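You operate a simulated robot arm through the tools that you are given. There is no shell and no other tool. Be economical: measure what you need, move in short steps, check, and stop when the job is done.

You run a simulated robot arm. Do the job below in one go: nothing can be reset, and whatever is moved stays where it is left.

TASK
Warm the loaf tin: light the oven at 180 and turn it off once READY lights.
Fine: SPARK on to light it, off again once it burns. The door stays shut.

Only the result counts: the job must be done as asked and must still hold three seconds after the hand-in. Knocking over, shifting, dropping, spilling or breaking anything else fails it.

THE ROBOT
A 7-joint arm with a two-finger parallel gripper, fixed in place. Base frame: the origin is at the foot of the arm, x ahead of it, y to its left, z up. Readings come in m, degrees, newtons and seconds.
With the tool pointing down near the work surface it reaches from about 0.26 to 0.54 m from the base axis. Its first joint turns from -66.0 to 66.0 degrees. Payload 1.57 kg.
Tool frame: the origin (TCP) lies between the finger pads and is the grasp point; the fingertips stand 0.03 m ahead of it; z points along the fingers, y is the line along which they close. The gripper opens to 0.11 m. The fingers are 0.024 m wide and 0.012 m thick; the gripper's body (0.048 by 0.112 m) begins 0.078 m behind the TCP.
Orientation is that of the tool frame in the base frame, as a unit quaternion [w, x, y, z]. With the fingers straight down and closing along the base's y, the tool's x points along the base's -x, its y along +y and its z along -z.

THE INTERFACE
- The arm moves only by the tool move_arm. Its argument "steps" is a list of rows, each a list of 7 numbers: the shift along the tool's x, y, z in units of 20 mm (1.0 is 20 mm), then the turn, a rotation vector about the tool's x, y, z in units of 8 degrees (1.0 is 8 degrees), then the finger opening in m, from 0 to 0.11. In form: [[tx, ty, tz, wx, wy, wz, claw], ...]. A call has 1 to 8 rows; each row shifts and turns the commanded pose from where the row before left it, along the tool's axes as they then stand. A call with a number of a shift or a turn outside -1 to 1 is refused whole. A row lasts 0.2 s, in which the tool goes at most 0.05 m and 8.6 degrees; a call with a longer step from one row to the next is refused whole, and so is a gripper value outside its range. A pose out of reach is approached as far as the arm can. The call stops where the force on the tool passes 40 N (or 10 N more than at its start, if that is more) or the arm is blocked; 0.2 s more then pass. Each finger travels about 0.108 m/s and halts on what it meets, pressing with about 35 N; the grip force reading is that of the motor and also rises with nothing between the fingers. The clock runs only during rows and for 0.2 s after the last one: add rows that do not move to give the fingers time. It gives the time, the measured TCP pose, the force on the tool (base axes), the opening and the grip force at its end, in the units of the frame above (readings bear some noise).
- Cameras (640 x 400 px; columns grow to the right, rows downward): "scene" is fixed at [0.1628, -0.445, 1.3612]; the picture's right is [0.26, -0.96, 0.00], its down [-0.90, -0.25, -0.36] and it looks along [0.35, 0.10, -0.93] (base axes); focal length 229 px, centre (320, 200). "wrist" rides on the gripper at [-0.036, 0, -0.08] in the tool frame; the picture's right is [0.00, -1.00, 0.00], its down [0.97, 0.00, -0.24] and it looks along [0.24, 0.00, 0.97] (tool axes); focal length 218 px, centre (320, 200). There is no depth. A picture from a camera that has moved, and an enlarged one, comes with that camera's place and axes in the base frame and with its lens.
- capture(camera): a new picture of that camera. The clock stands still meanwhile.
- zoom(camera, box): a new picture of the part [left, top, right, bottom] of that camera's present view, enlarged. The clock stands still meanwhile.
- finish_job(): hands the job in; it is judged then, once.

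Work in short steps. Places have to be worked out from the pictures, the camera data and where the tool is seen: move nearer, look again, correct. Check each grasp and each placing, and mend what went wrong. You have 120 turns and 68 pictures in all, those below and enlarged ones among them. Open the gripper and draw the arm clear of the work before you hand the job in, unless the task says otherwise; then end with one line.

The tools are called by a JSON object that holds its "api" and its "payload". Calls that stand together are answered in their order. move_arm: Moves the arm, as the interface text tells. Its arguments: {"type":"object","properties":{"steps":{"type":"array","items":{"type":"array","items":{"type":"number"}}}},"required":["steps"]} The other tools are called the same way: capture (camera) takes a picture; zoom (camera, box) takes an enlarged picture of a part of a camera's view; finish_job () hands the job in.

At the start:

```text
t: 0.0
ee_pos: [0.4388, -0.0219, 0.9829]
tool_rot: [0.0, -0.001, 1.0, 0.0]
contact_force: [0.0, 0.0, -0.1]
width: 0.1099
finger_force: 0.2
```

scene: 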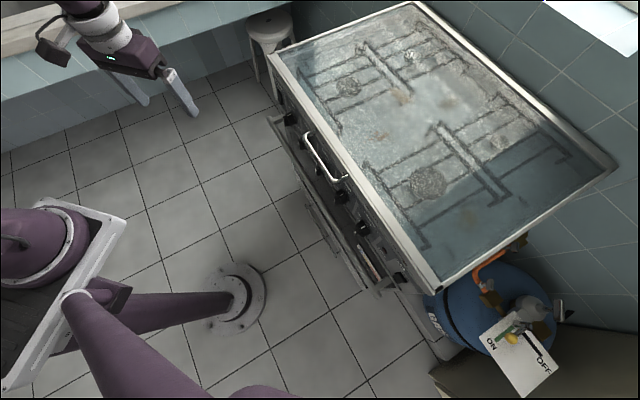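
wrist: 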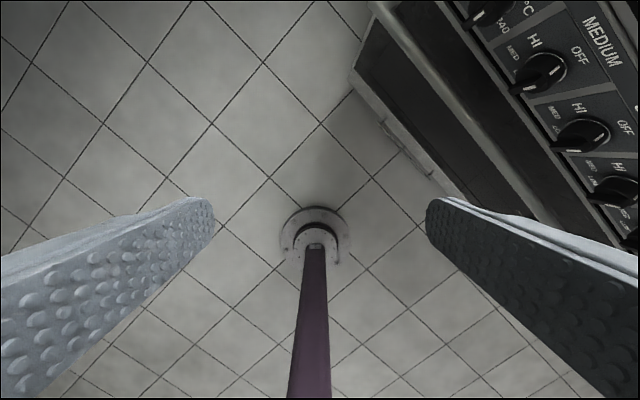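

The pictures show a stove with a row of knobs on its front and a gas bottle with an ON/OFF valve. I zoom in on both.

{"api": "zoom", "payload": {"camera": "scene", "box": [260, 90, 440, 300]}}

{"api": "zoom", "payload": {"camera": "scene", "box": [420, 230, 580, 400]}}

{"api": "zoom", "payload": {"camera": "wrist", "box": [430, 0, 640, 250]}}

```text
1.90 times, centred on (350, 195) of scene
camera zoom: at [0.1628, -0.445, 1.3612], right [0.26, -0.96, 0.0], down [-0.9, -0.25, -0.36], along [0.35, 0.1, -0.93], focal length 436 px, centre (263, 210)
```

zoom: 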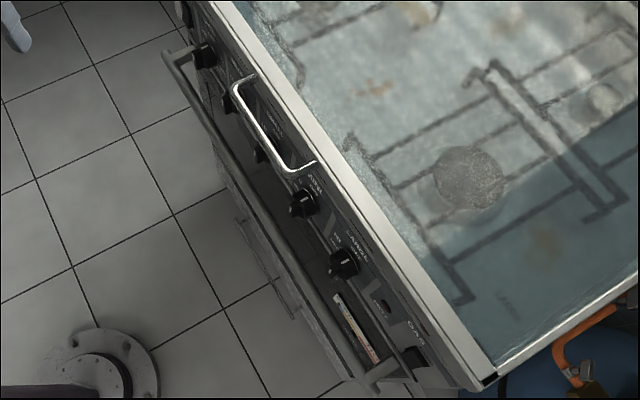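

```text
2.35 times, centred on (500, 315) of scene
camera zoom: at [0.1628, -0.445, 1.3612], right [0.26, -0.96, 0.0], down [-0.9, -0.25, -0.36], along [0.35, 0.1, -0.93], focal length 539 px, centre (-104, -71)
```

zoom: 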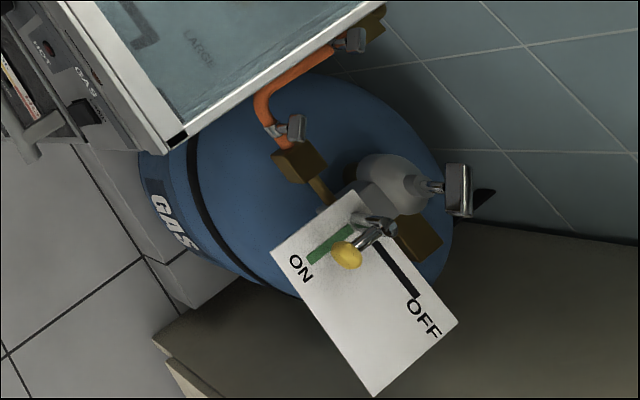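

```text
1.60 times, centred on (535, 125) of wrist
camera zoom: at [0.4752, -0.0217, 1.0611], right [0.0, -1.0, 0.0], down [-0.97, 0.0, 0.24], along [-0.24, 0.0, -0.97], focal length 349 px, centre (-24, 320)
```

zoom: 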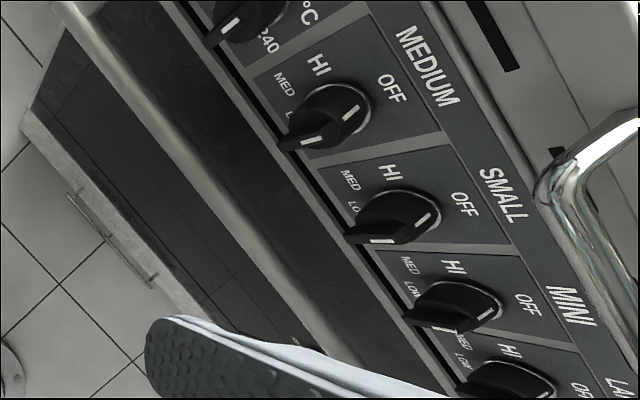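

Triangulating from both cameras, MINI is near (0.415, -0.435, 0.76) and MEDIUM near (0.56, -0.275, 0.78). The panel therefore faces about (-0.74, 0.67). I yaw the tool 42° towards it and start pitching up to get a proper look.

{"api": "move_arm", "payload": {"steps": [[0, 0, 0, 0, 0, 1, 0.11], [0, 0, 0, 0, 0, 1, 0.11], [0, 0, 0, 0, 0, 1, 0.11], [0, 0, 0, 0, 0, 1, 0.11], [0, 0, 0, 0, 0, 1, 0.11], [0, 0, 0, 0, -1, 0, 0.11], [0, 0, 0, 0, -1, 0, 0.11], [0, 0, 0, 0, -1, 0, 0.11]]}}

{"api": "move_arm", "payload": {"steps": [[0, 0, 0, 0, -1, 0, 0.05], [0, 0, 0, 0, -1, 0, 0.02], [0, 0, 0, 0, -1, 0, 0.0], [0, 0, -0.5, 0, 0, 0, 0.0]]}}

{"api": "capture", "payload": {"camera": "wrist"}}

```text
t: 1.8
ee_pos: [0.4398, -0.0218, 0.9826]
tool_rot: [0.196, 0.335, 0.919, -0.071]
contact_force: [0.3, 0.4, 0.1]
width: 0.1099
finger_force: 0.1
```

```text
t: 2.8
ee_pos: [0.434, -0.0161, 0.9893]
tool_rot: [0.383, 0.311, 0.858, -0.14]
contact_force: [0.1, 1.2, -0.4]
width: 0.0
finger_force: 21.1
```

```text
62 pictures are left
camera wrist: at [0.4069, 0.0056, 1.0684], right [-0.64, -0.77, 0.0], down [-0.63, 0.53, -0.56], along [0.43, -0.36, -0.83], focal length 218 px, centre (320, 200)
```

wrist: 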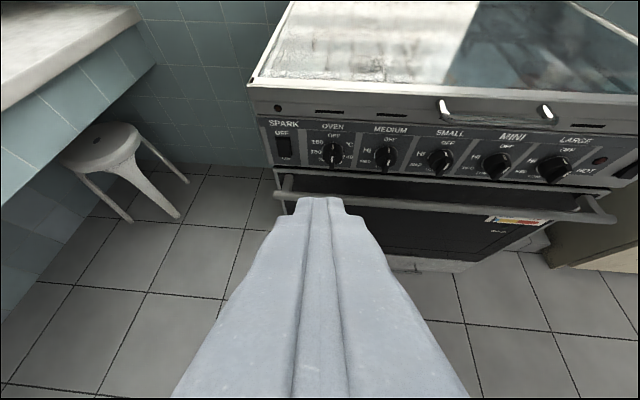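

The whole panel is in view: SPARK rocker at far left, then OVEN, MEDIUM, SMALL, MINI, LARGE and a lamp. I zoom in on both ends.

{"api": "zoom", "payload": {"camera": "wrist", "box": [250, 90, 450, 215]}}

{"api": "zoom", "payload": {"camera": "wrist", "box": [440, 100, 640, 225]}}

```text
3.20 times, centred on (350, 152) of wrist
camera zoom: at [0.4069, 0.0056, 1.0684], right [-0.64, -0.77, 0.0], down [-0.63, 0.53, -0.56], along [0.43, -0.36, -0.83], focal length 698 px, centre (224, 352)
```

zoom: 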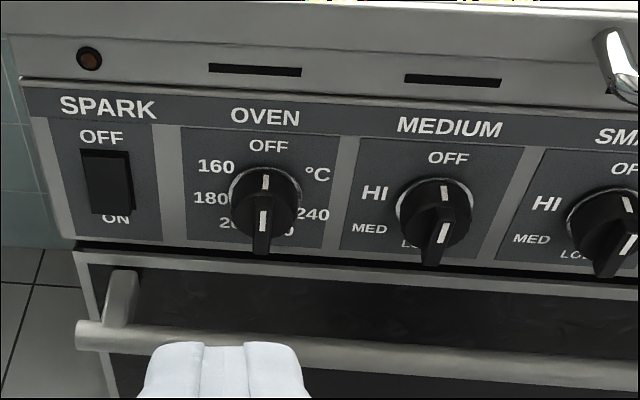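

```text
3.20 times, centred on (540, 162) of wrist
camera zoom: at [0.4069, 0.0056, 1.0684], right [-0.64, -0.77, 0.0], down [-0.63, 0.53, -0.56], along [0.43, -0.36, -0.83], focal length 698 px, centre (-384, 320)
```

zoom: 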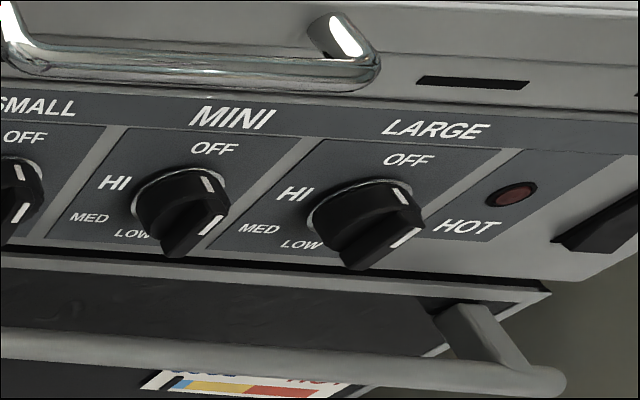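

All knobs seem to be at OFF and the panel runs along about (0.71, 0.70). I put OVEN at (0.63, -0.215, 0.765) and SPARK at (0.72, -0.155, 0.76). I level the tool, square up to the panel and lower.

{"api": "move_arm", "payload": {"steps": [[0, 0, 0, 0, -1, 0, 0], [0, 0, 0, 0, -1, 0, 0], [0, 0, 0, 0, -1, 0, 0], [0, 0, 0, 0, -1, 0, 0], [0, 0, 0, 0, -1, 0, 0], [0, 0, 0, 0.6, -0.25, 0, 0], [1, 0, 0, 0, 0, 0, 0], [1, 0, 0, 0, 0, 0, 0]]}}

{"api": "move_arm", "payload": {"steps": [[1, 0, 0, 0, 0, 0, 0], [1, 0, 0, 0, 0, 0, 0], [1, 0, 0.5, 0, 0, 0, 0], [1, 0, 0.5, 0, 0, 0, 0], [1, 0, 0.5, 0, 0, 0, 0], [0, 0, 1, 0, 0, 0, 0], [0, 0, 0, 0, 0, 0, 0]]}}

{"api": "capture", "payload": {"camera": "wrist"}}

```text
t: 4.6
ee_pos: [0.431, -0.0168, 0.9477]
tool_rot: [0.654, 0.269, 0.654, -0.27]
contact_force: [-0.4, 0.5, -0.9]
width: 0.0002
finger_force: 20.9
```

```text
t: 6.2
ee_pos: [0.4692, -0.0498, 0.8498]
tool_rot: [0.654, 0.268, 0.654, -0.269]
contact_force: [0.1, -0.1, -0.4]
width: 0.0004
finger_force: 21.3
```

```text
59 pictures are left
camera wrist: at [0.4129, 0.0055, 0.8842], right [-0.7, -0.71, 0.0], down [-0.17, 0.17, -0.97], along [0.69, -0.68, -0.24], focal length 218 px, centre (320, 200)
```

wrist: 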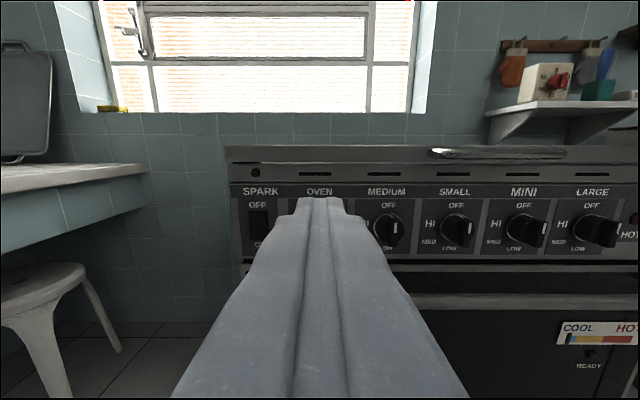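

The panel looks square to the tool now, and the READY lamp is on the door under the COOL/HOT gauge. I zoom in on those, on the panel's left end, and on the box on the shelf.

{"api": "zoom", "payload": {"camera": "wrist", "box": [540, 200, 640, 380]}}

{"api": "zoom", "payload": {"camera": "wrist", "box": [480, 20, 640, 130]}}

{"api": "zoom", "payload": {"camera": "wrist", "box": [220, 140, 420, 270]}}

```text
2.22 times, centred on (590, 290) of wrist
camera zoom: at [0.4129, 0.0055, 0.8842], right [-0.7, -0.71, 0.0], down [-0.17, 0.17, -0.97], along [0.69, -0.68, -0.24], focal length 485 px, centre (-280, 0)
```

zoom: 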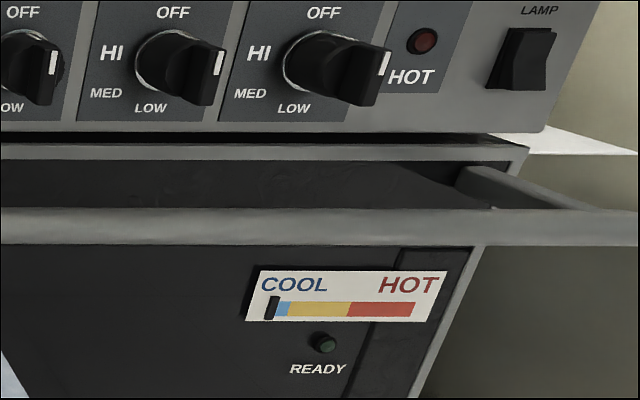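

```text
3.64 times, centred on (560, 75) of wrist
camera zoom: at [0.4129, 0.0055, 0.8842], right [-0.7, -0.71, 0.0], down [-0.17, 0.17, -0.97], along [0.69, -0.68, -0.24], focal length 794 px, centre (-553, 654)
```

zoom: 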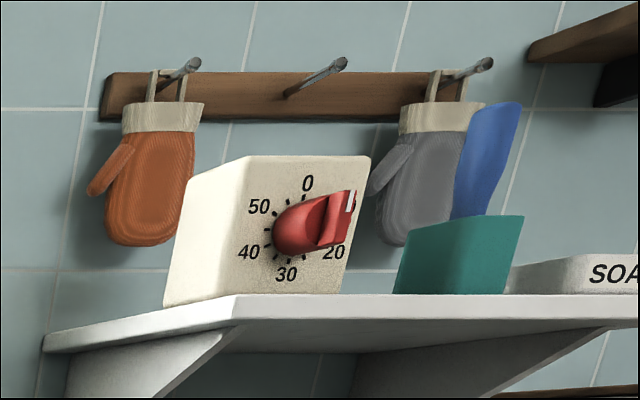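

```text
3.08 times, centred on (320, 205) of wrist
camera zoom: at [0.4129, 0.0055, 0.8842], right [-0.7, -0.71, 0.0], down [-0.17, 0.17, -0.97], along [0.69, -0.68, -0.24], focal length 672 px, centre (320, 185)
```

zoom: 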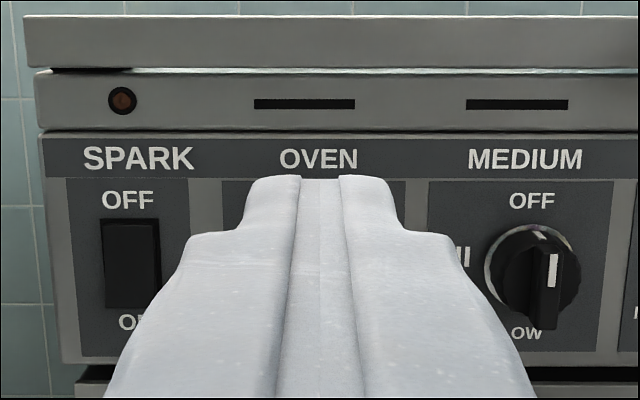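

I check the gas lever closely, because the burner can only light with the bottle open.

{"api": "zoom", "payload": {"camera": "scene", "box": [480, 280, 570, 350]}}

```text
5.71 times, centred on (525, 315) of scene
camera zoom: at [0.1628, -0.445, 1.3612], right [0.26, -0.96, 0.0], down [-0.9, -0.25, -0.36], along [0.35, 0.1, -0.93], focal length 1309 px, centre (-851, -457)
```

zoom: 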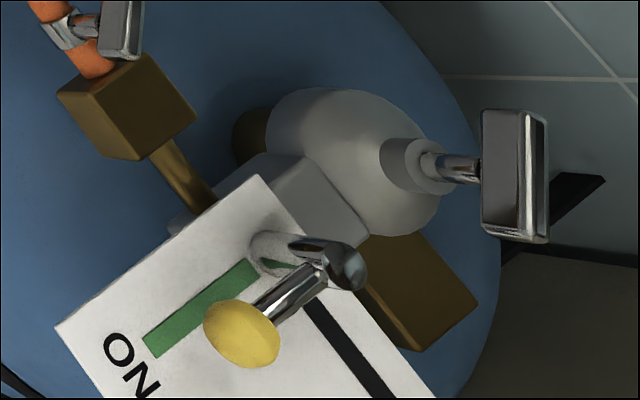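

The lever lies along the green ON stripe, so the gas is open. I open the fingers so I can see the OVEN scale between them.

{"api": "move_arm", "payload": {"steps": [[0, 0, 0, 0, 0, 0, 0.11], [0, 0, 0, 0, 0, 0, 0.11], [0, 0, 0, 0, 0, 0, 0.11]]}}

{"api": "zoom", "payload": {"camera": "wrist", "box": [230, 150, 410, 270]}}

```text
t: 7.0
ee_pos: [0.4694, -0.0497, 0.849]
tool_rot: [0.654, 0.269, 0.654, -0.27]
contact_force: [0.4, 0.2, -0.7]
width: 0.11
finger_force: 0.0
```

```text
3.33 times, centred on (320, 210) of wrist
camera zoom: at [0.4128, 0.0057, 0.8844], right [-0.7, -0.71, 0.0], down [-0.17, 0.17, -0.97], along [0.69, -0.68, -0.24], focal length 728 px, centre (320, 167)
```

zoom: 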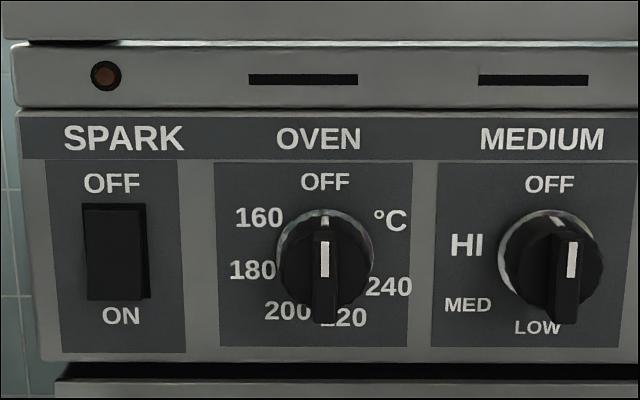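

Scale angles, counter-clockwise from OFF, come out at 160 ≈ 60°, 180 ≈ 105°, 200 ≈ 150°. By triangulation the knob axis is at u = 0.294 along the panel, z = 0.768, with its blade front 0.57 along the normal. SPARK's ON half is at u = 0.391, z = 0.753. I close the fingers and move in front of SPARK.

{"api": "move_arm", "payload": {"steps": [[0.6, 0.6, 0.5, 0, 0, 0, 0], [0.6, 0.6, 0.5, 0, 0, 0, 0], [0.6, 0.6, 0.5, 0, 0, 0, 0], [0.6, 0.6, 0.5, 0, 0, 0, 0], [0.6, 0.6, 0.5, 0, 0, 0, 0], [0.6, 0.6, 0.5, 0, 0, 0, 0], [0.6, 0.6, 0.5, 0, 0, 0, 0], [0.6, 0.5, 0.5, 0, 0, 0, 0]]}}

{"api": "move_arm", "payload": {"steps": [[0, 0, 0.6, 0, 0, 0, 0], [0, 0, 0.6, 0, 0, 0, 0], [0, 0, 0.6, 0, 0, 0, 0], [0, 0, 0.6, 0, 0, 0, 0], [0, 0, 0.6, 0, 0, 0, 0], [0, 0, 0.3, 0, 0, 0, 0], [0, 0, 0, 0, 0, 0, 0]]}}

{"api": "capture", "payload": {"camera": "wrist"}}

```text
t: 8.8
ee_pos: [0.5915, -0.0411, 0.7529]
tool_rot: [0.654, 0.269, 0.654, -0.27]
contact_force: [-0.4, 1.2, 0.2]
width: 0.0001
finger_force: 21.7
```

```text
t: 10.4
ee_pos: [0.6395, -0.0888, 0.7531]
tool_rot: [0.654, 0.269, 0.654, -0.27]
contact_force: [-0.9, -0.4, 0.0]
width: 0.0
finger_force: 21.5
```

```text
53 pictures are left
camera wrist: at [0.5823, -0.0322, 0.788], right [-0.7, -0.71, 0.0], down [-0.17, 0.17, -0.97], along [0.69, -0.68, -0.24], focal length 218 px, centre (320, 200)
```

wrist: 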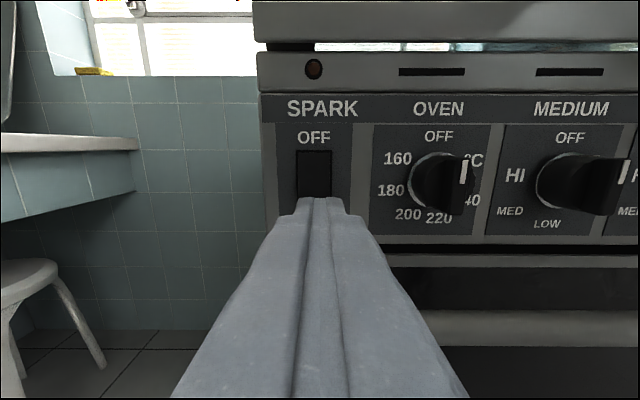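

The fingers are nearly centred on the rocker, which sits about 5 mm further left. I nudge left and press in with small steps.

{"api": "move_arm", "payload": {"steps": [[0, 0.25, 0.5, 0, 0, 0, 0], [0, 0, 0.5, 0, 0, 0, 0], [0, 0, 0.5, 0, 0, 0, 0], [0, 0, 0.5, 0, 0, 0, 0], [0, 0, 0.25, 0, 0, 0, 0], [0, 0, 0.25, 0, 0, 0, 0], [0, 0, 0.2, 0, 0, 0, 0]]}}

{"api": "capture", "payload": {"camera": "wrist"}}

```text
t: 12.0
ee_pos: [0.6805, -0.1229, 0.7543]
tool_rot: [0.654, 0.269, 0.654, -0.269]
contact_force: [0.4, 0.6, 0.2]
width: 0.0
finger_force: 21.2
```

```text
52 pictures are left
camera wrist: at [0.6241, -0.067, 0.7879], right [-0.7, -0.71, 0.0], down [-0.17, 0.17, -0.97], along [0.69, -0.68, -0.24], focal length 218 px, centre (320, 200)
```

wrist: 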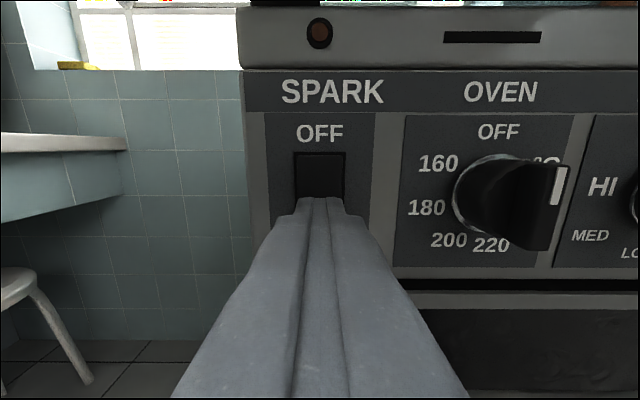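

There is no contact yet and the alignment is good, so I press further in small steps.

{"api": "move_arm", "payload": {"steps": [[0, 0, 0.2, 0, 0, 0, 0], [0, 0, 0.2, 0, 0, 0, 0], [0, 0, 0.2, 0, 0, 0, 0]]}}

{"api": "capture", "payload": {"camera": "wrist"}}

```text
t: 12.8
ee_pos: [0.6897, -0.1294, 0.7536]
tool_rot: [0.654, 0.269, 0.654, -0.27]
contact_force: [-9.4, 8.1, 2.7]
width: 0.0
finger_force: 21.0
```

```text
51 pictures are left
camera wrist: at [0.632, -0.0748, 0.7878], right [-0.7, -0.71, 0.0], down [-0.17, 0.17, -0.97], along [0.69, -0.68, -0.24], focal length 218 px, centre (320, 200)
```

wrist: 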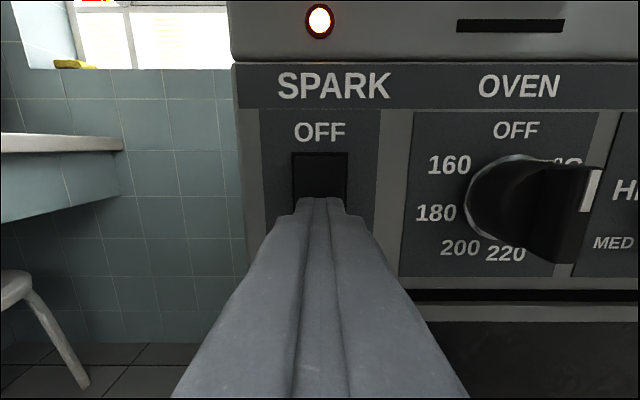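

The SPARK lamp is lit. I back off, check that it stays lit, and move over in front of the OVEN knob with the fingers part open.

{"api": "move_arm", "payload": {"steps": [[0, 0, -0.5, 0, 0, 0, 0], [0, 0, -1, 0, 0, 0, 0], [0, 0, -1, 0, 0, 0, 0], [0, 0, -1, 0, 0, 0, 0], [0, -1, 0, 0, 0, 0, 0.03], [0, -1, 0, 0, 0, 0, 0.06], [0, -1, 0, 0, 0, 0, 0.06], [-0.7, -1, 0, 0, 0, 0, 0.06]]}}

{"api": "move_arm", "payload": {"steps": [[0, -1, 0, 0, 0, 0, 0.06], [0, 0, 0, 0, 0, 0, 0.06]]}}

{"api": "capture", "payload": {"camera": "wrist"}}

```text
t: 14.6
ee_pos: [0.5833, -0.1389, 0.7685]
tool_rot: [0.654, 0.269, 0.654, -0.271]
contact_force: [0.0, 0.3, -0.9]
width: 0.0602
finger_force: 0.0
```

```text
t: 15.2
ee_pos: [0.5688, -0.1521, 0.7692]
tool_rot: [0.654, 0.27, 0.654, -0.27]
contact_force: [0.6, 0.3, -0.1]
width: 0.06
finger_force: 0.2
```

```text
50 pictures are left
camera wrist: at [0.5122, -0.0964, 0.8031], right [-0.7, -0.71, 0.0], down [-0.17, 0.17, -0.97], along [0.69, -0.68, -0.24], focal length 218 px, centre (320, 200)
```

wrist: 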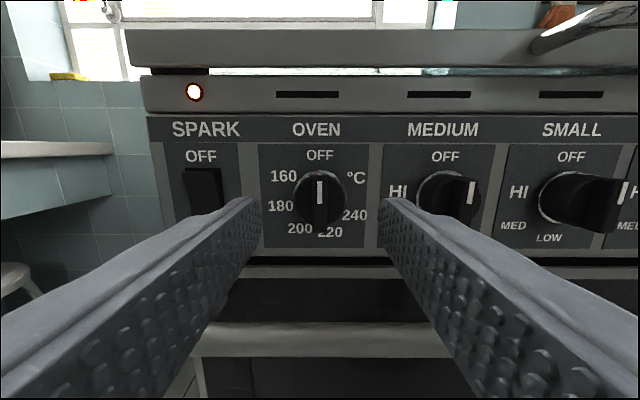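

SPARK stays lit and the knob is centred between the fingers, with its axis at about z = 0.764. I advance and close on the blade.

{"api": "move_arm", "payload": {"steps": [[0.25, 0, 0.5, 0, 0, 0, 0.06], [0, 0, 0.5, 0, 0, 0, 0.06], [0, 0, 0.5, 0, 0, 0, 0.06], [0, 0, 0.5, 0, 0, 0, 0.06], [0, 0, 0.4, 0, 0, 0, 0.06], [0, 0, 0, 0, 0, 0, 0.06]]}}

{"api": "capture", "payload": {"camera": "wrist"}}

```text
t: 16.6
ee_pos: [0.6039, -0.1869, 0.7627]
tool_rot: [0.654, 0.269, 0.654, -0.27]
contact_force: [0.6, 0.3, -0.5]
width: 0.06
finger_force: 0.0
```

```text
49 pictures are left
camera wrist: at [0.5465, -0.1311, 0.7973], right [-0.7, -0.71, 0.0], down [-0.17, 0.17, -0.97], along [0.69, -0.68, -0.24], focal length 218 px, centre (320, 200)
```

wrist: 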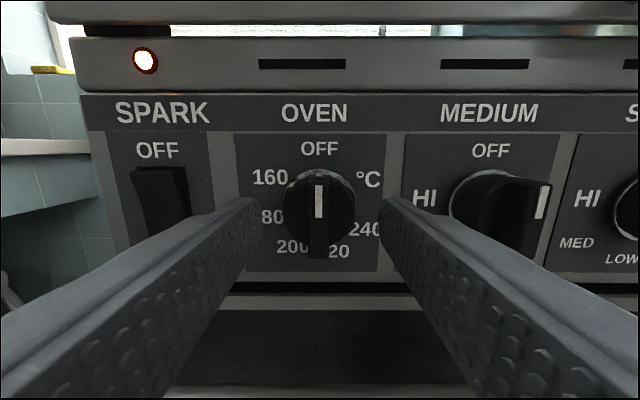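

The TCP sits on the knob axis. I close on the blade.

{"api": "move_arm", "payload": {"steps": [[0, 0, 0, 0, 0, 0, 0.03], [0, 0, 0, 0, 0, 0, 0.0], [0, 0, 0, 0, 0, 0, 0.0], [0, 0, 0, 0, 0, 0, 0.0]]}}

```text
t: 17.6
ee_pos: [0.6029, -0.1863, 0.7623]
tool_rot: [0.654, 0.269, 0.654, -0.27]
contact_force: [3.0, 1.9, -1.8]
width: 0.0105
finger_force: 28.3
```

The blade is held at 10.5 mm. I turn counter-clockwise 24° first as a test.

{"api": "move_arm", "payload": {"steps": [[0, 0, 0, 0, 0, -1, 0], [0, 0, 0, 0, 0, -1, 0], [0, 0, 0, 0, 0, -1, 0]]}}

{"api": "capture", "payload": {"camera": "wrist"}}

```text
t: 18.4
ee_pos: [0.6031, -0.1868, 0.7625]
tool_rot: [0.584, 0.126, 0.696, -0.4]
contact_force: [6.5, 2.5, 2.6]
width: 0.0182
finger_force: 32.6
```

```text
48 pictures are left
camera wrist: at [0.5568, -0.1201, 0.794], right [-0.64, -0.65, 0.41], down [-0.45, -0.11, -0.89], along [0.62, -0.75, -0.22], focal length 218 px, centre (320, 200)
```

wrist: 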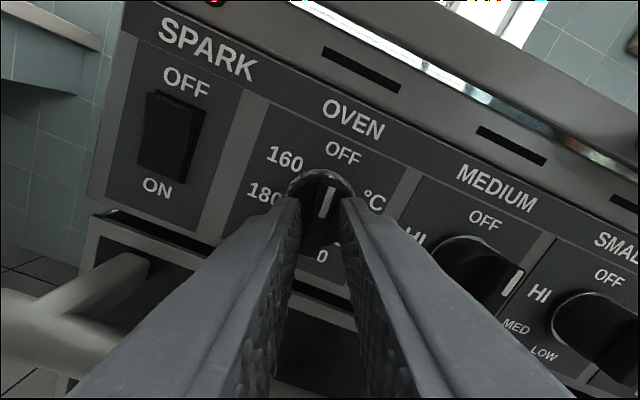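

The fingers were spread to 18 mm and the knob stayed at OFF, so it probably has to be pushed in to turn. I rotate back, then push in until there is resistance.

{"api": "move_arm", "payload": {"steps": [[0, 0, 0, 0, 0, 1, 0], [0, 0, 0, 0, 0, 1, 0], [0, 0, 0, 0, 0, 1, 0], [0, 0, 0.2, 0, 0, 0, 0], [0, 0, 0.2, 0, 0, 0, 0], [0, 0, 0.2, 0, 0, 0, 0]]}}

```text
t: 19.8
ee_pos: [0.6097, -0.1928, 0.761]
tool_rot: [0.653, 0.269, 0.655, -0.27]
contact_force: [-19.3, 19.0, 8.4]
width: 0.0103
finger_force: 28.7
stopped in row 6: the force on the tool passed its limit (the readings are from after the stop); the commanded pose is now the measured one
```

The tool met about 27–40 N at F = 0.5675. I try turning while holding that push.

{"api": "move_arm", "payload": {"steps": [[0, 0, 0, 0, 0, -1, 0], [0, 0, 0, 0, 0, -1, 0]]}}

{"api": "capture", "payload": {"camera": "wrist"}}

```text
t: 20.4
ee_pos: [0.6091, -0.1926, 0.7608]
tool_rot: [0.613, 0.183, 0.683, -0.352]
contact_force: [-18.6, 16.1, 10.3]
width: 0.0106
finger_force: 28.1
stopped in row 2: the force on the tool passed its limit (the readings are from after the stop); the commanded pose is now the measured one
```

```text
47 pictures are left
camera wrist: at [0.5592, -0.1302, 0.7949], right [-0.68, -0.69, 0.26], down [-0.35, -0.01, -0.94], along [0.65, -0.73, -0.23], focal length 218 px, centre (320, 200)
```

wrist: 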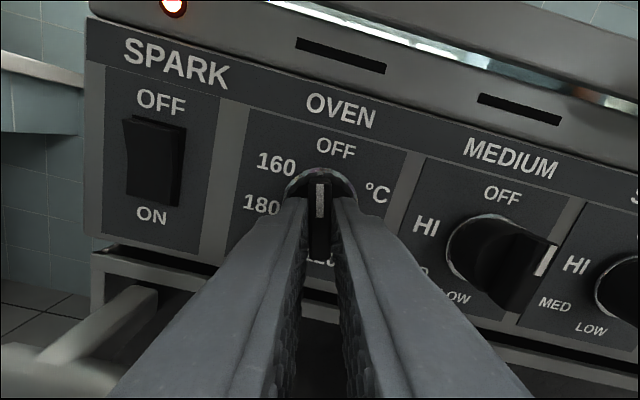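

It turns when pushed in: the blade is about 15° off OFF. I relax the push slightly and continue turning.

{"api": "move_arm", "payload": {"steps": [[0, 0, -0.1, 0, 0, -1, 0], [0, 0, 0, 0, 0, -1, 0], [0, 0, 0, 0, 0, -1, 0], [0, 0, 0, 0, 0, -1, 0]]}}

{"api": "capture", "payload": {"camera": "wrist"}}

```text
t: 21.4
ee_pos: [0.6075, -0.1915, 0.7617]
tool_rot: [0.491, -0.014, 0.708, -0.508]
contact_force: [-6.6, -2.4, 9.3]
width: 0.0107
finger_force: 28.5
```

```text
46 pictures are left
camera wrist: at [0.5703, -0.1174, 0.7849], right [-0.48, -0.48, 0.73], down [-0.67, -0.33, -0.66], along [0.56, -0.81, -0.17], focal length 218 px, centre (320, 200)
```

wrist: 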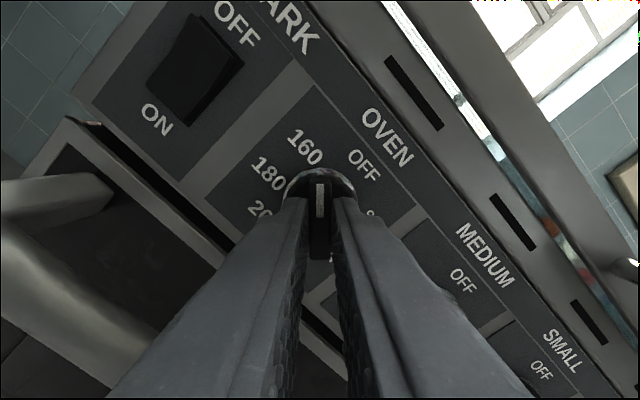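

The knob follows, now at about 47°. I turn another 40° and look.

{"api": "move_arm", "payload": {"steps": [[0, 0, 0, 0, 0, -1, 0], [0, 0, 0, 0, 0, -1, 0], [0, 0, 0, 0, 0, -1, 0], [0, 0, 0, 0, 0, -1, 0], [0, 0, 0, 0, 0, -1, 0]]}}

{"api": "capture", "payload": {"camera": "wrist"}}

```text
t: 22.6
ee_pos: [0.6083, -0.1922, 0.7615]
tool_rot: [0.289, -0.255, 0.66, -0.646]
contact_force: [-7.5, -4.2, 21.4]
width: 0.0104
finger_force: 27.8
```

```text
45 pictures are left
camera wrist: at [0.5767, -0.1107, 0.7623], right [-0.04, -0.04, 1.0], down [-0.85, -0.52, -0.05], along [0.52, -0.85, -0.01], focal length 218 px, centre (320, 200)
```

wrist: 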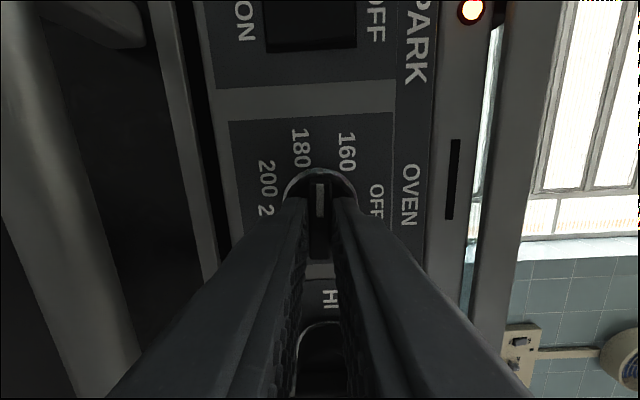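

It's at about 87°, and the 180 label lies roughly 17–18° further, which agrees with 105°. I turn the rest and shift 2 mm up to relieve the side load.

{"api": "move_arm", "payload": {"steps": [[0, -0.1, 0, 0, 0, -1, 0], [0, 0, 0, 0, 0, -1, 0], [0, 0, 0, 0, 0, -0.15, 0], [0, 0, 0, 0, 0, 0, 0]]}}

{"api": "capture", "payload": {"camera": "wrist"}}

```text
t: 23.6
ee_pos: [0.6085, -0.1921, 0.7618]
tool_rot: [-0.189, 0.35, -0.615, 0.68]
contact_force: [-6.5, -2.4, 4.6]
width: 0.0103
finger_force: 28.6
```

```text
44 pictures are left
camera wrist: at [0.5759, -0.1112, 0.7524], right [0.17, 0.17, 0.97], down [-0.83, -0.5, 0.24], along [0.52, -0.85, 0.05], focal length 218 px, centre (320, 200)
```

wrist: 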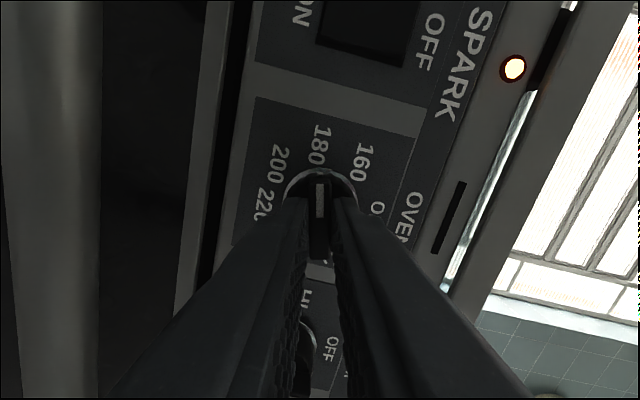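

The pointer lines up with 180. I release the knob and back away straight out.

{"api": "move_arm", "payload": {"steps": [[0, 0, 0, 0, 0, 0, 0.02], [0, 0, 0, 0, 0, 0, 0.035], [0, 0, -0.5, 0, 0, 0, 0.035], [0, 0, -1, 0, 0, 0, 0.035], [0, 0, -1, 0, 0, 0, 0.035], [0, 0, -1, 0, 0, 1, 0.035], [0, 0, 0, 0, 0, 1, 0.035], [0, 0, 0, 0, 0, 1, 0.035]]}}

{"api": "move_arm", "payload": {"steps": [[0, 0, 0, 0, 0, 1, 0.06], [0, 0, 0, 0, 0, 1, 0.1], [0, 0, 0, 0, 0, 1, 0.11], [0, 0, 0, 0, 0, 1, 0.11], [0, 0, 0, 0, 0, 1, 0.11], [0, 0, 0, 0, 0, 1, 0.11], [0, 0, 0, 0, 0, 1, 0.11], [0, 0, 0, 0, 0, 1, 0.11]]}}

{"api": "capture", "payload": {"camera": "wrist"}}

```text
t: 25.4
ee_pos: [0.5576, -0.1429, 0.7639]
tool_rot: [0.329, -0.213, 0.675, -0.625]
contact_force: [0.6, -0.4, -0.2]
width: 0.0351
finger_force: 0.1
```

```text
t: 27.2
ee_pos: [0.5589, -0.1433, 0.7635]
tool_rot: [0.61, 0.176, 0.686, -0.356]
contact_force: [-0.3, 0.2, -0.3]
width: 0.1101
finger_force: 0.0
```

```text
43 pictures are left
camera wrist: at [0.5091, -0.0797, 0.7968], right [-0.68, -0.68, 0.27], down [-0.36, -0.02, -0.93], along [0.64, -0.73, -0.23], focal length 218 px, centre (320, 200)
```

wrist: 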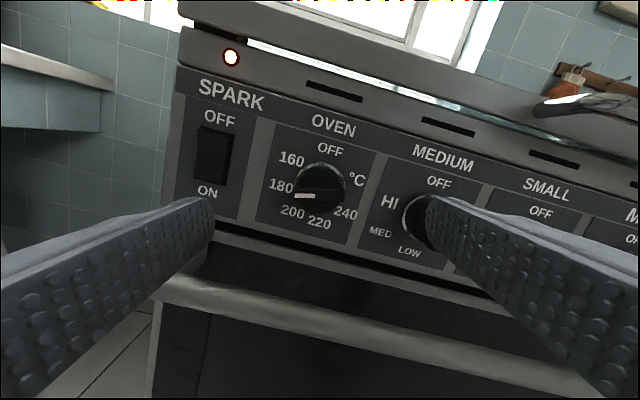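

The knob stays at 180. I straighten the tool and check whether the oven is burning by the gauge and the HOT lamp, as seen by the scene camera.

{"api": "move_arm", "payload": {"steps": [[0, 0, 0, 0, 0, 1, 0.06], [0, 0.5, 0, 0, 0, 0.95, 0.02], [0, 1, 0, 0, 0, 0, 0]]}}

{"api": "zoom", "payload": {"camera": "scene", "box": [330, 215, 420, 300]}}

{"api": "zoom", "payload": {"camera": "wrist", "box": [140, 0, 640, 300]}}

```text
t: 28.0
ee_pos: [0.5785, -0.1208, 0.7618]
tool_rot: [0.652, 0.268, 0.655, -0.27]
contact_force: [0.3, -0.6, 0.0]
width: 0.0
finger_force: 21.1
```

```text
4.71 times, centred on (375, 258) of scene
camera zoom: at [0.1628, -0.445, 1.3612], right [0.26, -0.96, 0.0], down [-0.9, -0.25, -0.36], along [0.35, 0.1, -0.93], focal length 1078 px, centre (61, -71)
```

zoom: 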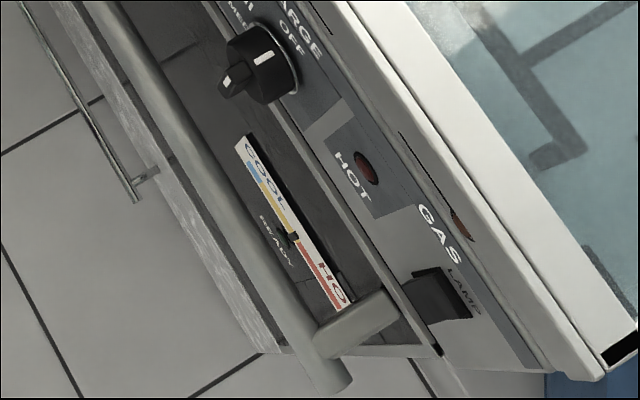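

```text
1.28 times, centred on (390, 150) of wrist
camera zoom: at [0.5227, -0.0647, 0.7968], right [-0.7, -0.71, 0.01], down [-0.18, 0.17, -0.97], along [0.69, -0.68, -0.24], focal length 279 px, centre (230, 264)
```

zoom: 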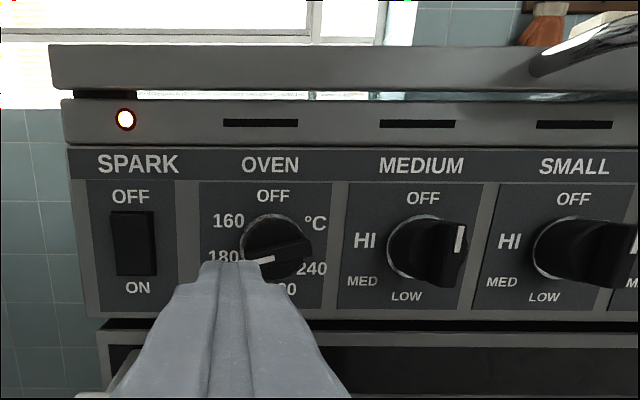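

The gauge pointer has moved to mid-scale, so the oven is burning. I go to the OFF half of SPARK, at u = 0.396, z ≈ 0.779.

{"api": "move_arm", "payload": {"steps": [[-0.4, 1, 0, 0, 0, 0, 0], [-0.45, 1, 0, 0, 0, 0, 0], [0, 1, 0.5, 0, 0, 0, 0], [0, 0.6, 0.8, 0, 0, 0, 0], [0, 0, 1, 0, 0, 0, 0], [0, 0, 0.8, 0, 0, 0, 0], [0, 0, 0.4, 0, 0, 0, 0], [0, 0, 0.3, 0, 0, 0, 0]]}}

{"api": "capture", "payload": {"camera": "wrist"}}

{"api": "zoom", "payload": {"camera": "scene", "box": [330, 215, 420, 300]}}

```text
t: 29.8
ee_pos: [0.6846, -0.1243, 0.7788]
tool_rot: [0.652, 0.268, 0.655, -0.271]
contact_force: [0.0, 0.9, 0.6]
width: 0.0
finger_force: 21.4
```

```text
40 pictures are left
camera wrist: at [0.6279, -0.068, 0.8125], right [-0.7, -0.71, 0.01], down [-0.18, 0.17, -0.97], along [0.69, -0.69, -0.24], focal length 218 px, centre (320, 200)
```

wrist: 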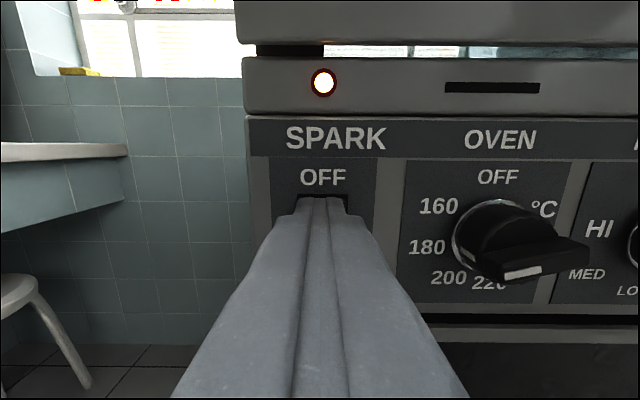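

```text
4.71 times, centred on (375, 258) of scene
camera zoom: at [0.1628, -0.445, 1.3612], right [0.26, -0.96, 0.0], down [-0.9, -0.25, -0.36], along [0.35, 0.1, -0.93], focal length 1078 px, centre (61, -71)
```

zoom: 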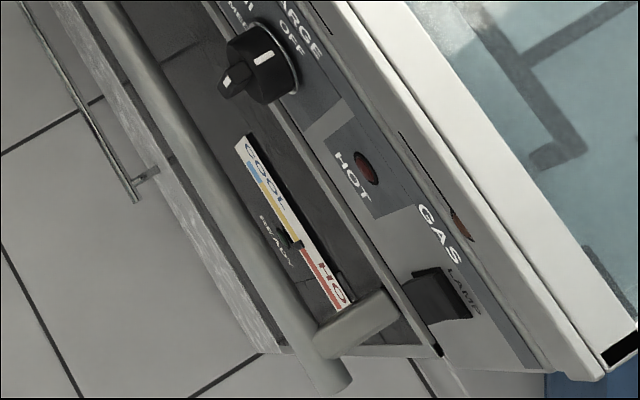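

The fingers are on the OFF half, so I press it.

{"api": "move_arm", "payload": {"steps": [[0, 0, 0.2, 0, 0, 0, 0], [0, 0, 0.2, 0, 0, 0, 0]]}}

{"api": "capture", "payload": {"camera": "wrist"}}

```text
t: 30.4
ee_pos: [0.6909, -0.1292, 0.7773]
tool_rot: [0.652, 0.268, 0.656, -0.271]
contact_force: [-0.8, 0.1, 0.1]
width: 0.0003
finger_force: 21.5
```

```text
38 pictures are left
camera wrist: at [0.6341, -0.0732, 0.8122], right [-0.7, -0.71, 0.01], down [-0.18, 0.17, -0.97], along [0.69, -0.68, -0.24], focal length 218 px, centre (320, 200)
```

wrist: 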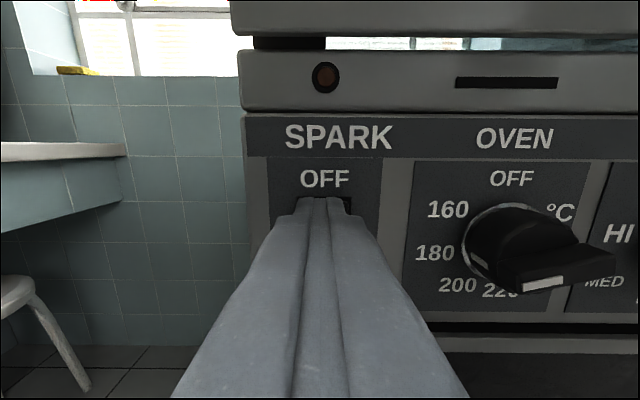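

The SPARK lamp is out. I back off and shift over in front of OVEN to watch READY.

{"api": "move_arm", "payload": {"steps": [[0, 0, -1, 0, 0, 0, 0], [0, 0, -1, 0, 0, 0, 0], [0, 0, -1, 0, 0, 0, 0], [0, -1, -1, 0, 0, 0, 0.02], [0, -1, -1, 0, 0, 0, 0.035], [0, -1, -1, 0, 0, 0, 0.035], [0.35, -1, -1, 0, 0, 0, 0.035], [0.35, -1, -1, 0, 0, 0, 0.035]]}}

{"api": "capture", "payload": {"camera": "wrist"}}

```text
t: 32.2
ee_pos: [0.5063, -0.0879, 0.7645]
tool_rot: [0.652, 0.267, 0.656, -0.271]
contact_force: [0.9, 1.3, 0.0]
width: 0.035
finger_force: 0.2
```

```text
37 pictures are left
camera wrist: at [0.45, -0.0312, 0.7994], right [-0.7, -0.71, 0.01], down [-0.18, 0.17, -0.97], along [0.69, -0.68, -0.24], focal length 218 px, centre (320, 200)
```

wrist: 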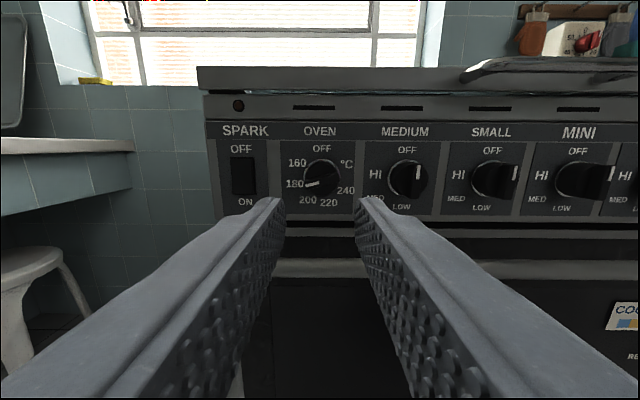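

READY is just off the right edge, so I yaw the tool 16° right to bring it into view.

{"api": "move_arm", "payload": {"steps": [[0, 0, 0, 1, 0, 0, 0.035], [0, 0, 0, 1, 0, 0, 0.035], [0, 0, 0, 0, 0, 0, 0.035]]}}

{"api": "zoom", "payload": {"camera": "wrist", "box": [440, 140, 640, 400]}}

{"api": "zoom", "payload": {"camera": "scene", "box": [350, 235, 400, 285]}}

```text
t: 33.0
ee_pos: [0.5062, -0.0868, 0.7648]
tool_rot: [0.608, 0.355, 0.612, -0.361]
contact_force: [-0.3, 0.3, -0.1]
width: 0.035
finger_force: 0.0
```

```text
1.54 times, centred on (540, 270) of wrist
camera zoom: at [0.4679, -0.0182, 0.7994], right [-0.87, -0.49, 0.01], down [-0.12, 0.21, -0.97], along [0.47, -0.85, -0.24], focal length 336 px, centre (-18, 92)
```

zoom: 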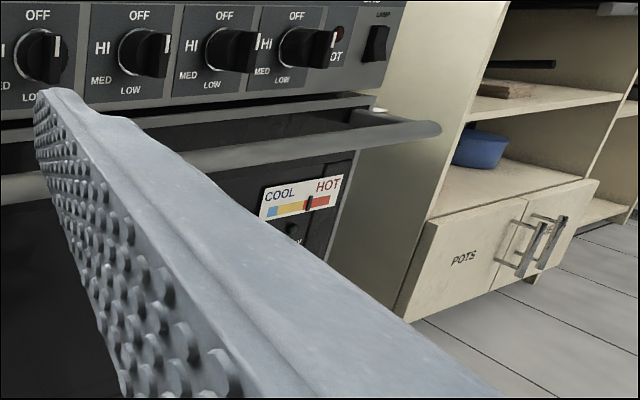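

```text
8.00 times, centred on (375, 260) of scene
camera zoom: at [0.1629, -0.445, 1.3612], right [0.26, -0.96, 0.0], down [-0.9, -0.25, -0.36], along [0.35, 0.1, -0.93], focal length 1832 px, centre (-120, -280)
```

zoom: 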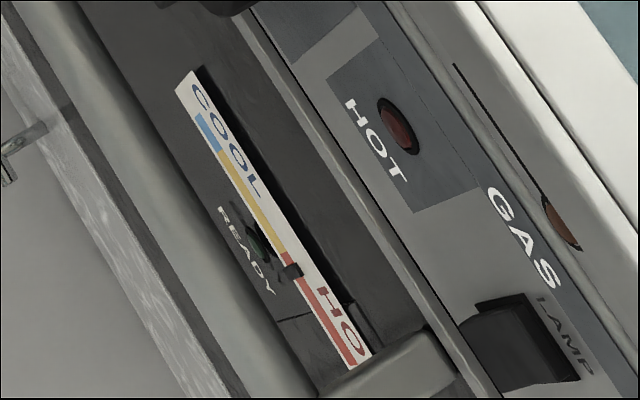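

The gauge is just entering red and READY is still dark, but the scene camera can see that lamp. I yaw back and roll the tool 104° to match the blade, ready to turn it off.

{"api": "move_arm", "payload": {"steps": [[0, 0, 0, -1, 0, 0, 0.035], [0, 0, 0, -1, 0, 0, 0.035], [0, 0, 0, 0, 0, -1, 0.035], [0, 0, 0, 0, 0, -1, 0.035], [0, 0, 0, 0, 0, -1, 0.035], [0, 0, 0, 0, 0, -1, 0.035], [0, 0, 0, 0, 0, -1, 0.035], [0, 0, 0, 0, 0, -1, 0.035]]}}

{"api": "zoom", "payload": {"camera": "scene", "box": [350, 235, 400, 285]}}

```text
t: 34.8
ee_pos: [0.5062, -0.0872, 0.7639]
tool_rot: [0.484, -0.022, 0.708, -0.514]
contact_force: [-1.2, -0.2, -0.2]
width: 0.035
finger_force: 0.0
```

```text
8.00 times, centred on (375, 260) of scene
camera zoom: at [0.1628, -0.445, 1.3612], right [0.26, -0.96, 0.0], down [-0.9, -0.25, -0.36], along [0.35, 0.1, -0.93], focal length 1832 px, centre (-120, -280)
```

zoom: 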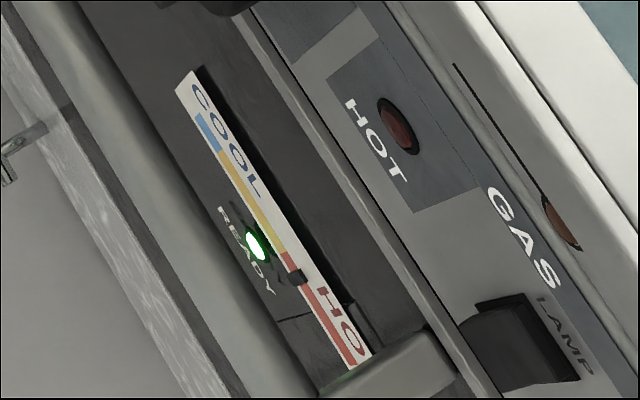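

READY is lit. I finish the roll and approach the knob straight away.

{"api": "move_arm", "payload": {"steps": [[0, 0, 0, 0, 0, -1, 0.035], [0, 0, 0.5, 0, 0, -1, 0.035], [0, 0, 0.5, 0, 0, -1, 0.035], [0, 0, 1, 0, 0, -1, 0.035], [0, 0, 1, 0, 0, -1, 0.035], [0, 0, 1, 0, 0, -1, 0.035], [0, 0, 0, 0, 0, -1, 0.035], [0, 0, 0, 0, 0, 0, 0.035]]}}

{"api": "capture", "payload": {"camera": "wrist"}}

```text
t: 36.6
ee_pos: [0.5645, -0.1426, 0.765]
tool_rot: [-0.187, 0.353, -0.614, 0.681]
contact_force: [-0.7, 0.4, -0.1]
width: 0.0351
finger_force: 0.1
```

```text
33 pictures are left
camera wrist: at [0.531, -0.0631, 0.7544], right [0.18, 0.18, 0.97], down [-0.83, -0.5, 0.24], along [0.53, -0.85, 0.06], focal length 218 px, centre (320, 200)
```

wrist: 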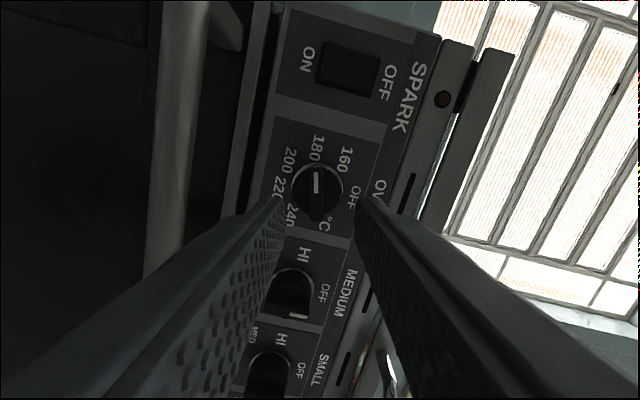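

Lined up within about 4 mm. I correct that, move in, and close on the blade.

{"api": "move_arm", "payload": {"steps": [[0.2, 0.1, 0.6, 0, 0, 0, 0.035], [0, 0, 0.8, 0, 0, 0, 0.035], [0, 0, 0.8, 0, 0, 0, 0.035], [0, 0, 0.8, 0, 0, 0, 0.035], [0, 0, 0.3, 0, 0, 0, 0.035], [0, 0, 0, 0, 0, 0, 0.0], [0, 0, 0, 0, 0, 0, 0], [0, 0, 0, 0, 0, 0, 0]]}}

```text
t: 38.4
ee_pos: [0.6062, -0.1942, 0.7638]
tool_rot: [-0.186, 0.353, -0.615, 0.68]
contact_force: [-3.2, 5.8, -11.8]
width: 0.0105
finger_force: 28.7
```

The blade is gripped at 10.5 mm. I turn clockwise back towards OFF.

{"api": "move_arm", "payload": {"steps": [[0, 0, 0, 0, 0, 1, 0], [0, 0, 0, 0, 0, 1, 0], [0, 0, 0, 0, 0, 1, 0], [0, 0, 0, 0, 0, 1, 0], [0, 0, 0, 0, 0, 1, 0], [0, 0, 0, 0, 0, 1, 0], [0, 0, 0, 0, 0, 1, 0], [0, 0, 0, 0, 0, 1, 0]]}}

```text
t: 40.1
ee_pos: [0.606, -0.1932, 0.7598]
tool_rot: [0.493, -0.008, 0.712, -0.499]
contact_force: [-0.2, 3.6, -3.3]
width: 0.0104
finger_force: 28.7
stopped in row 8: the force on the tool passed its limit (the readings are from after the stop); the commanded pose is now the measured one
```

The force limit stopped the turn at about 46°, but the load is low again. I continue the remaining 46° towards OFF.

{"api": "move_arm", "payload": {"steps": [[0, -0.05, 0, 0, 0, 1, 0], [0, -0.05, 0, 0, 0, 1, 0], [0, 0, 0, 0, 0, 1, 0], [0, 0, 0, 0, 0, 1, 0], [0, 0, 0, 0, 0, 1, 0], [0, 0, 0, 0, 0, 0.7, 0]]}}

{"api": "capture", "payload": {"camera": "wrist"}}

```text
t: 41.0
ee_pos: [0.6051, -0.1913, 0.7587]
tool_rot: [0.593, 0.151, 0.699, -0.371]
contact_force: [1.3, 4.7, -3.5]
width: 0.0106
finger_force: 28.8
stopped in row 4: the force on the tool passed its limit (the readings are from after the stop); the commanded pose is now the measured one
```

```text
32 pictures are left
camera wrist: at [0.5585, -0.1279, 0.7936], right [-0.65, -0.68, 0.34], down [-0.42, -0.05, -0.91], along [0.63, -0.73, -0.25], focal length 218 px, centre (320, 200)
```

wrist: 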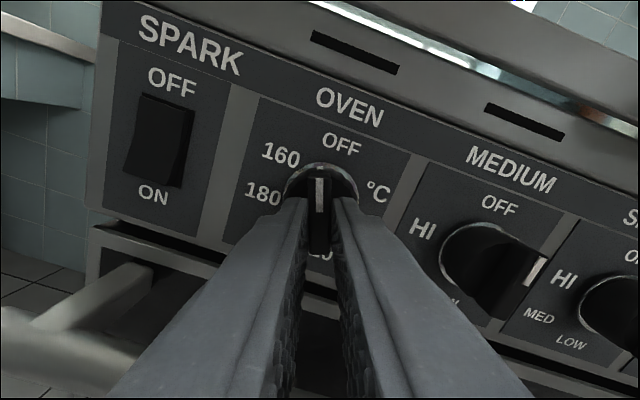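

About 20° remains and the tool has drifted 4 mm low. I nudge up while turning the rest.

{"api": "move_arm", "payload": {"steps": [[-0.1, 0, 0, 0, 0, 0.6, 0], [-0.1, 0, 0, 0, 0, 0.6, 0], [0, 0, 0, 0, 0, 0.6, 0], [0, 0, 0, 0, 0, 0.6, 0], [0, 0, 0, 0, 0, 0.3, 0]]}}

{"api": "capture", "payload": {"camera": "wrist"}}

```text
t: 42.2
ee_pos: [0.6083, -0.1918, 0.7618]
tool_rot: [0.65, 0.281, 0.659, -0.253]
contact_force: [7.1, 10.9, -27.2]
width: 0.0104
finger_force: 28.1
```

```text
31 pictures are left
camera wrist: at [0.5503, -0.1371, 0.7988], right [-0.7, -0.71, -0.03], down [-0.17, 0.21, -0.96], along [0.69, -0.67, -0.27], focal length 218 px, centre (320, 200)
```

wrist: 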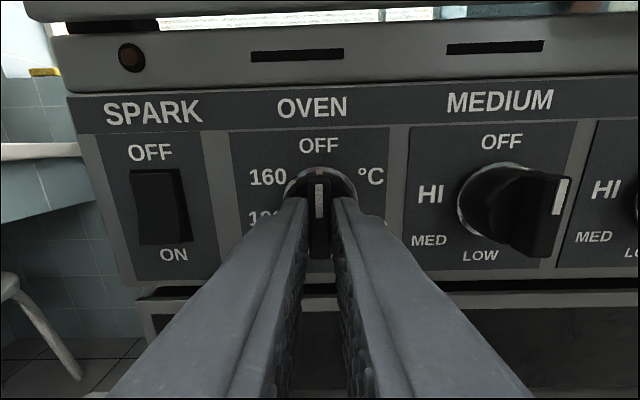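

The pointer is at OFF. I release, back off and verify the knob and the gauge.

{"api": "move_arm", "payload": {"steps": [[0, 0, 0, 0, 0, 0, 0.03], [0, 0, 0, 0, 0, 0, 0.06], [0, 0, -0.5, 0, 0, 0, 0.06], [0, 0, -1, 0, 0, 0, 0.09], [0, 0, -1, 0, 0, 0, 0.11], [0, 0, -1, 0, 0, 0, 0.11], [0, 0, -1, 0, 0, 0, 0.11], [0, 0, -1, 0, 0, 0, 0.11]]}}

{"api": "zoom", "payload": {"camera": "wrist", "box": [220, 80, 420, 230]}}

{"api": "zoom", "payload": {"camera": "scene", "box": [350, 235, 400, 285]}}

```text
t: 44.0
ee_pos: [0.528, -0.1162, 0.7676]
tool_rot: [0.652, 0.279, 0.657, -0.255]
contact_force: [-0.1, -1.0, -0.5]
width: 0.1099
finger_force: 0.1
```

```text
2.67 times, centred on (320, 155) of wrist
camera zoom: at [0.4711, -0.061, 0.8038], right [-0.7, -0.71, -0.03], down [-0.16, 0.2, -0.97], along [0.69, -0.67, -0.26], focal length 582 px, centre (320, 320)
```

zoom: 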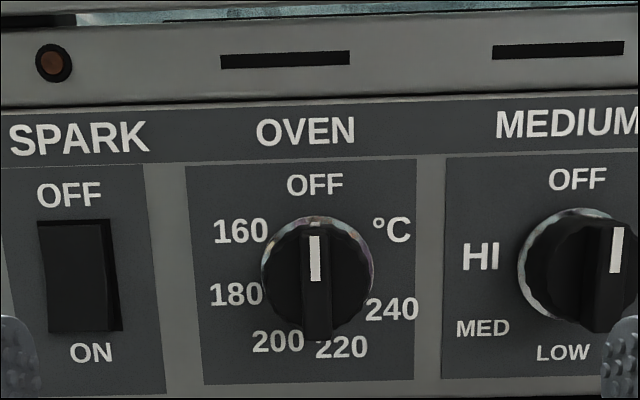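

```text
8.00 times, centred on (375, 260) of scene
camera zoom: at [0.1628, -0.445, 1.3612], right [0.26, -0.96, 0.0], down [-0.9, -0.25, -0.36], along [0.35, 0.1, -0.93], focal length 1832 px, centre (-120, -280)
```

zoom: 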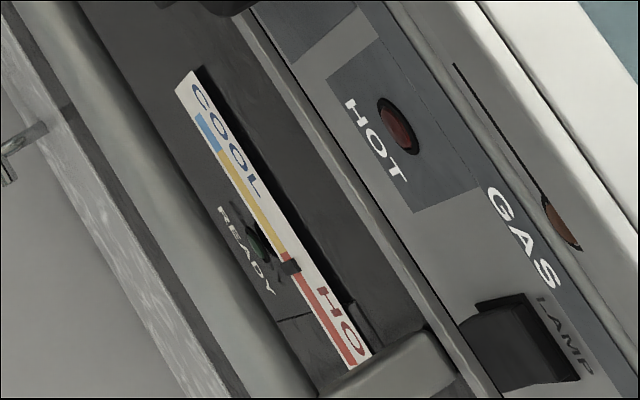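

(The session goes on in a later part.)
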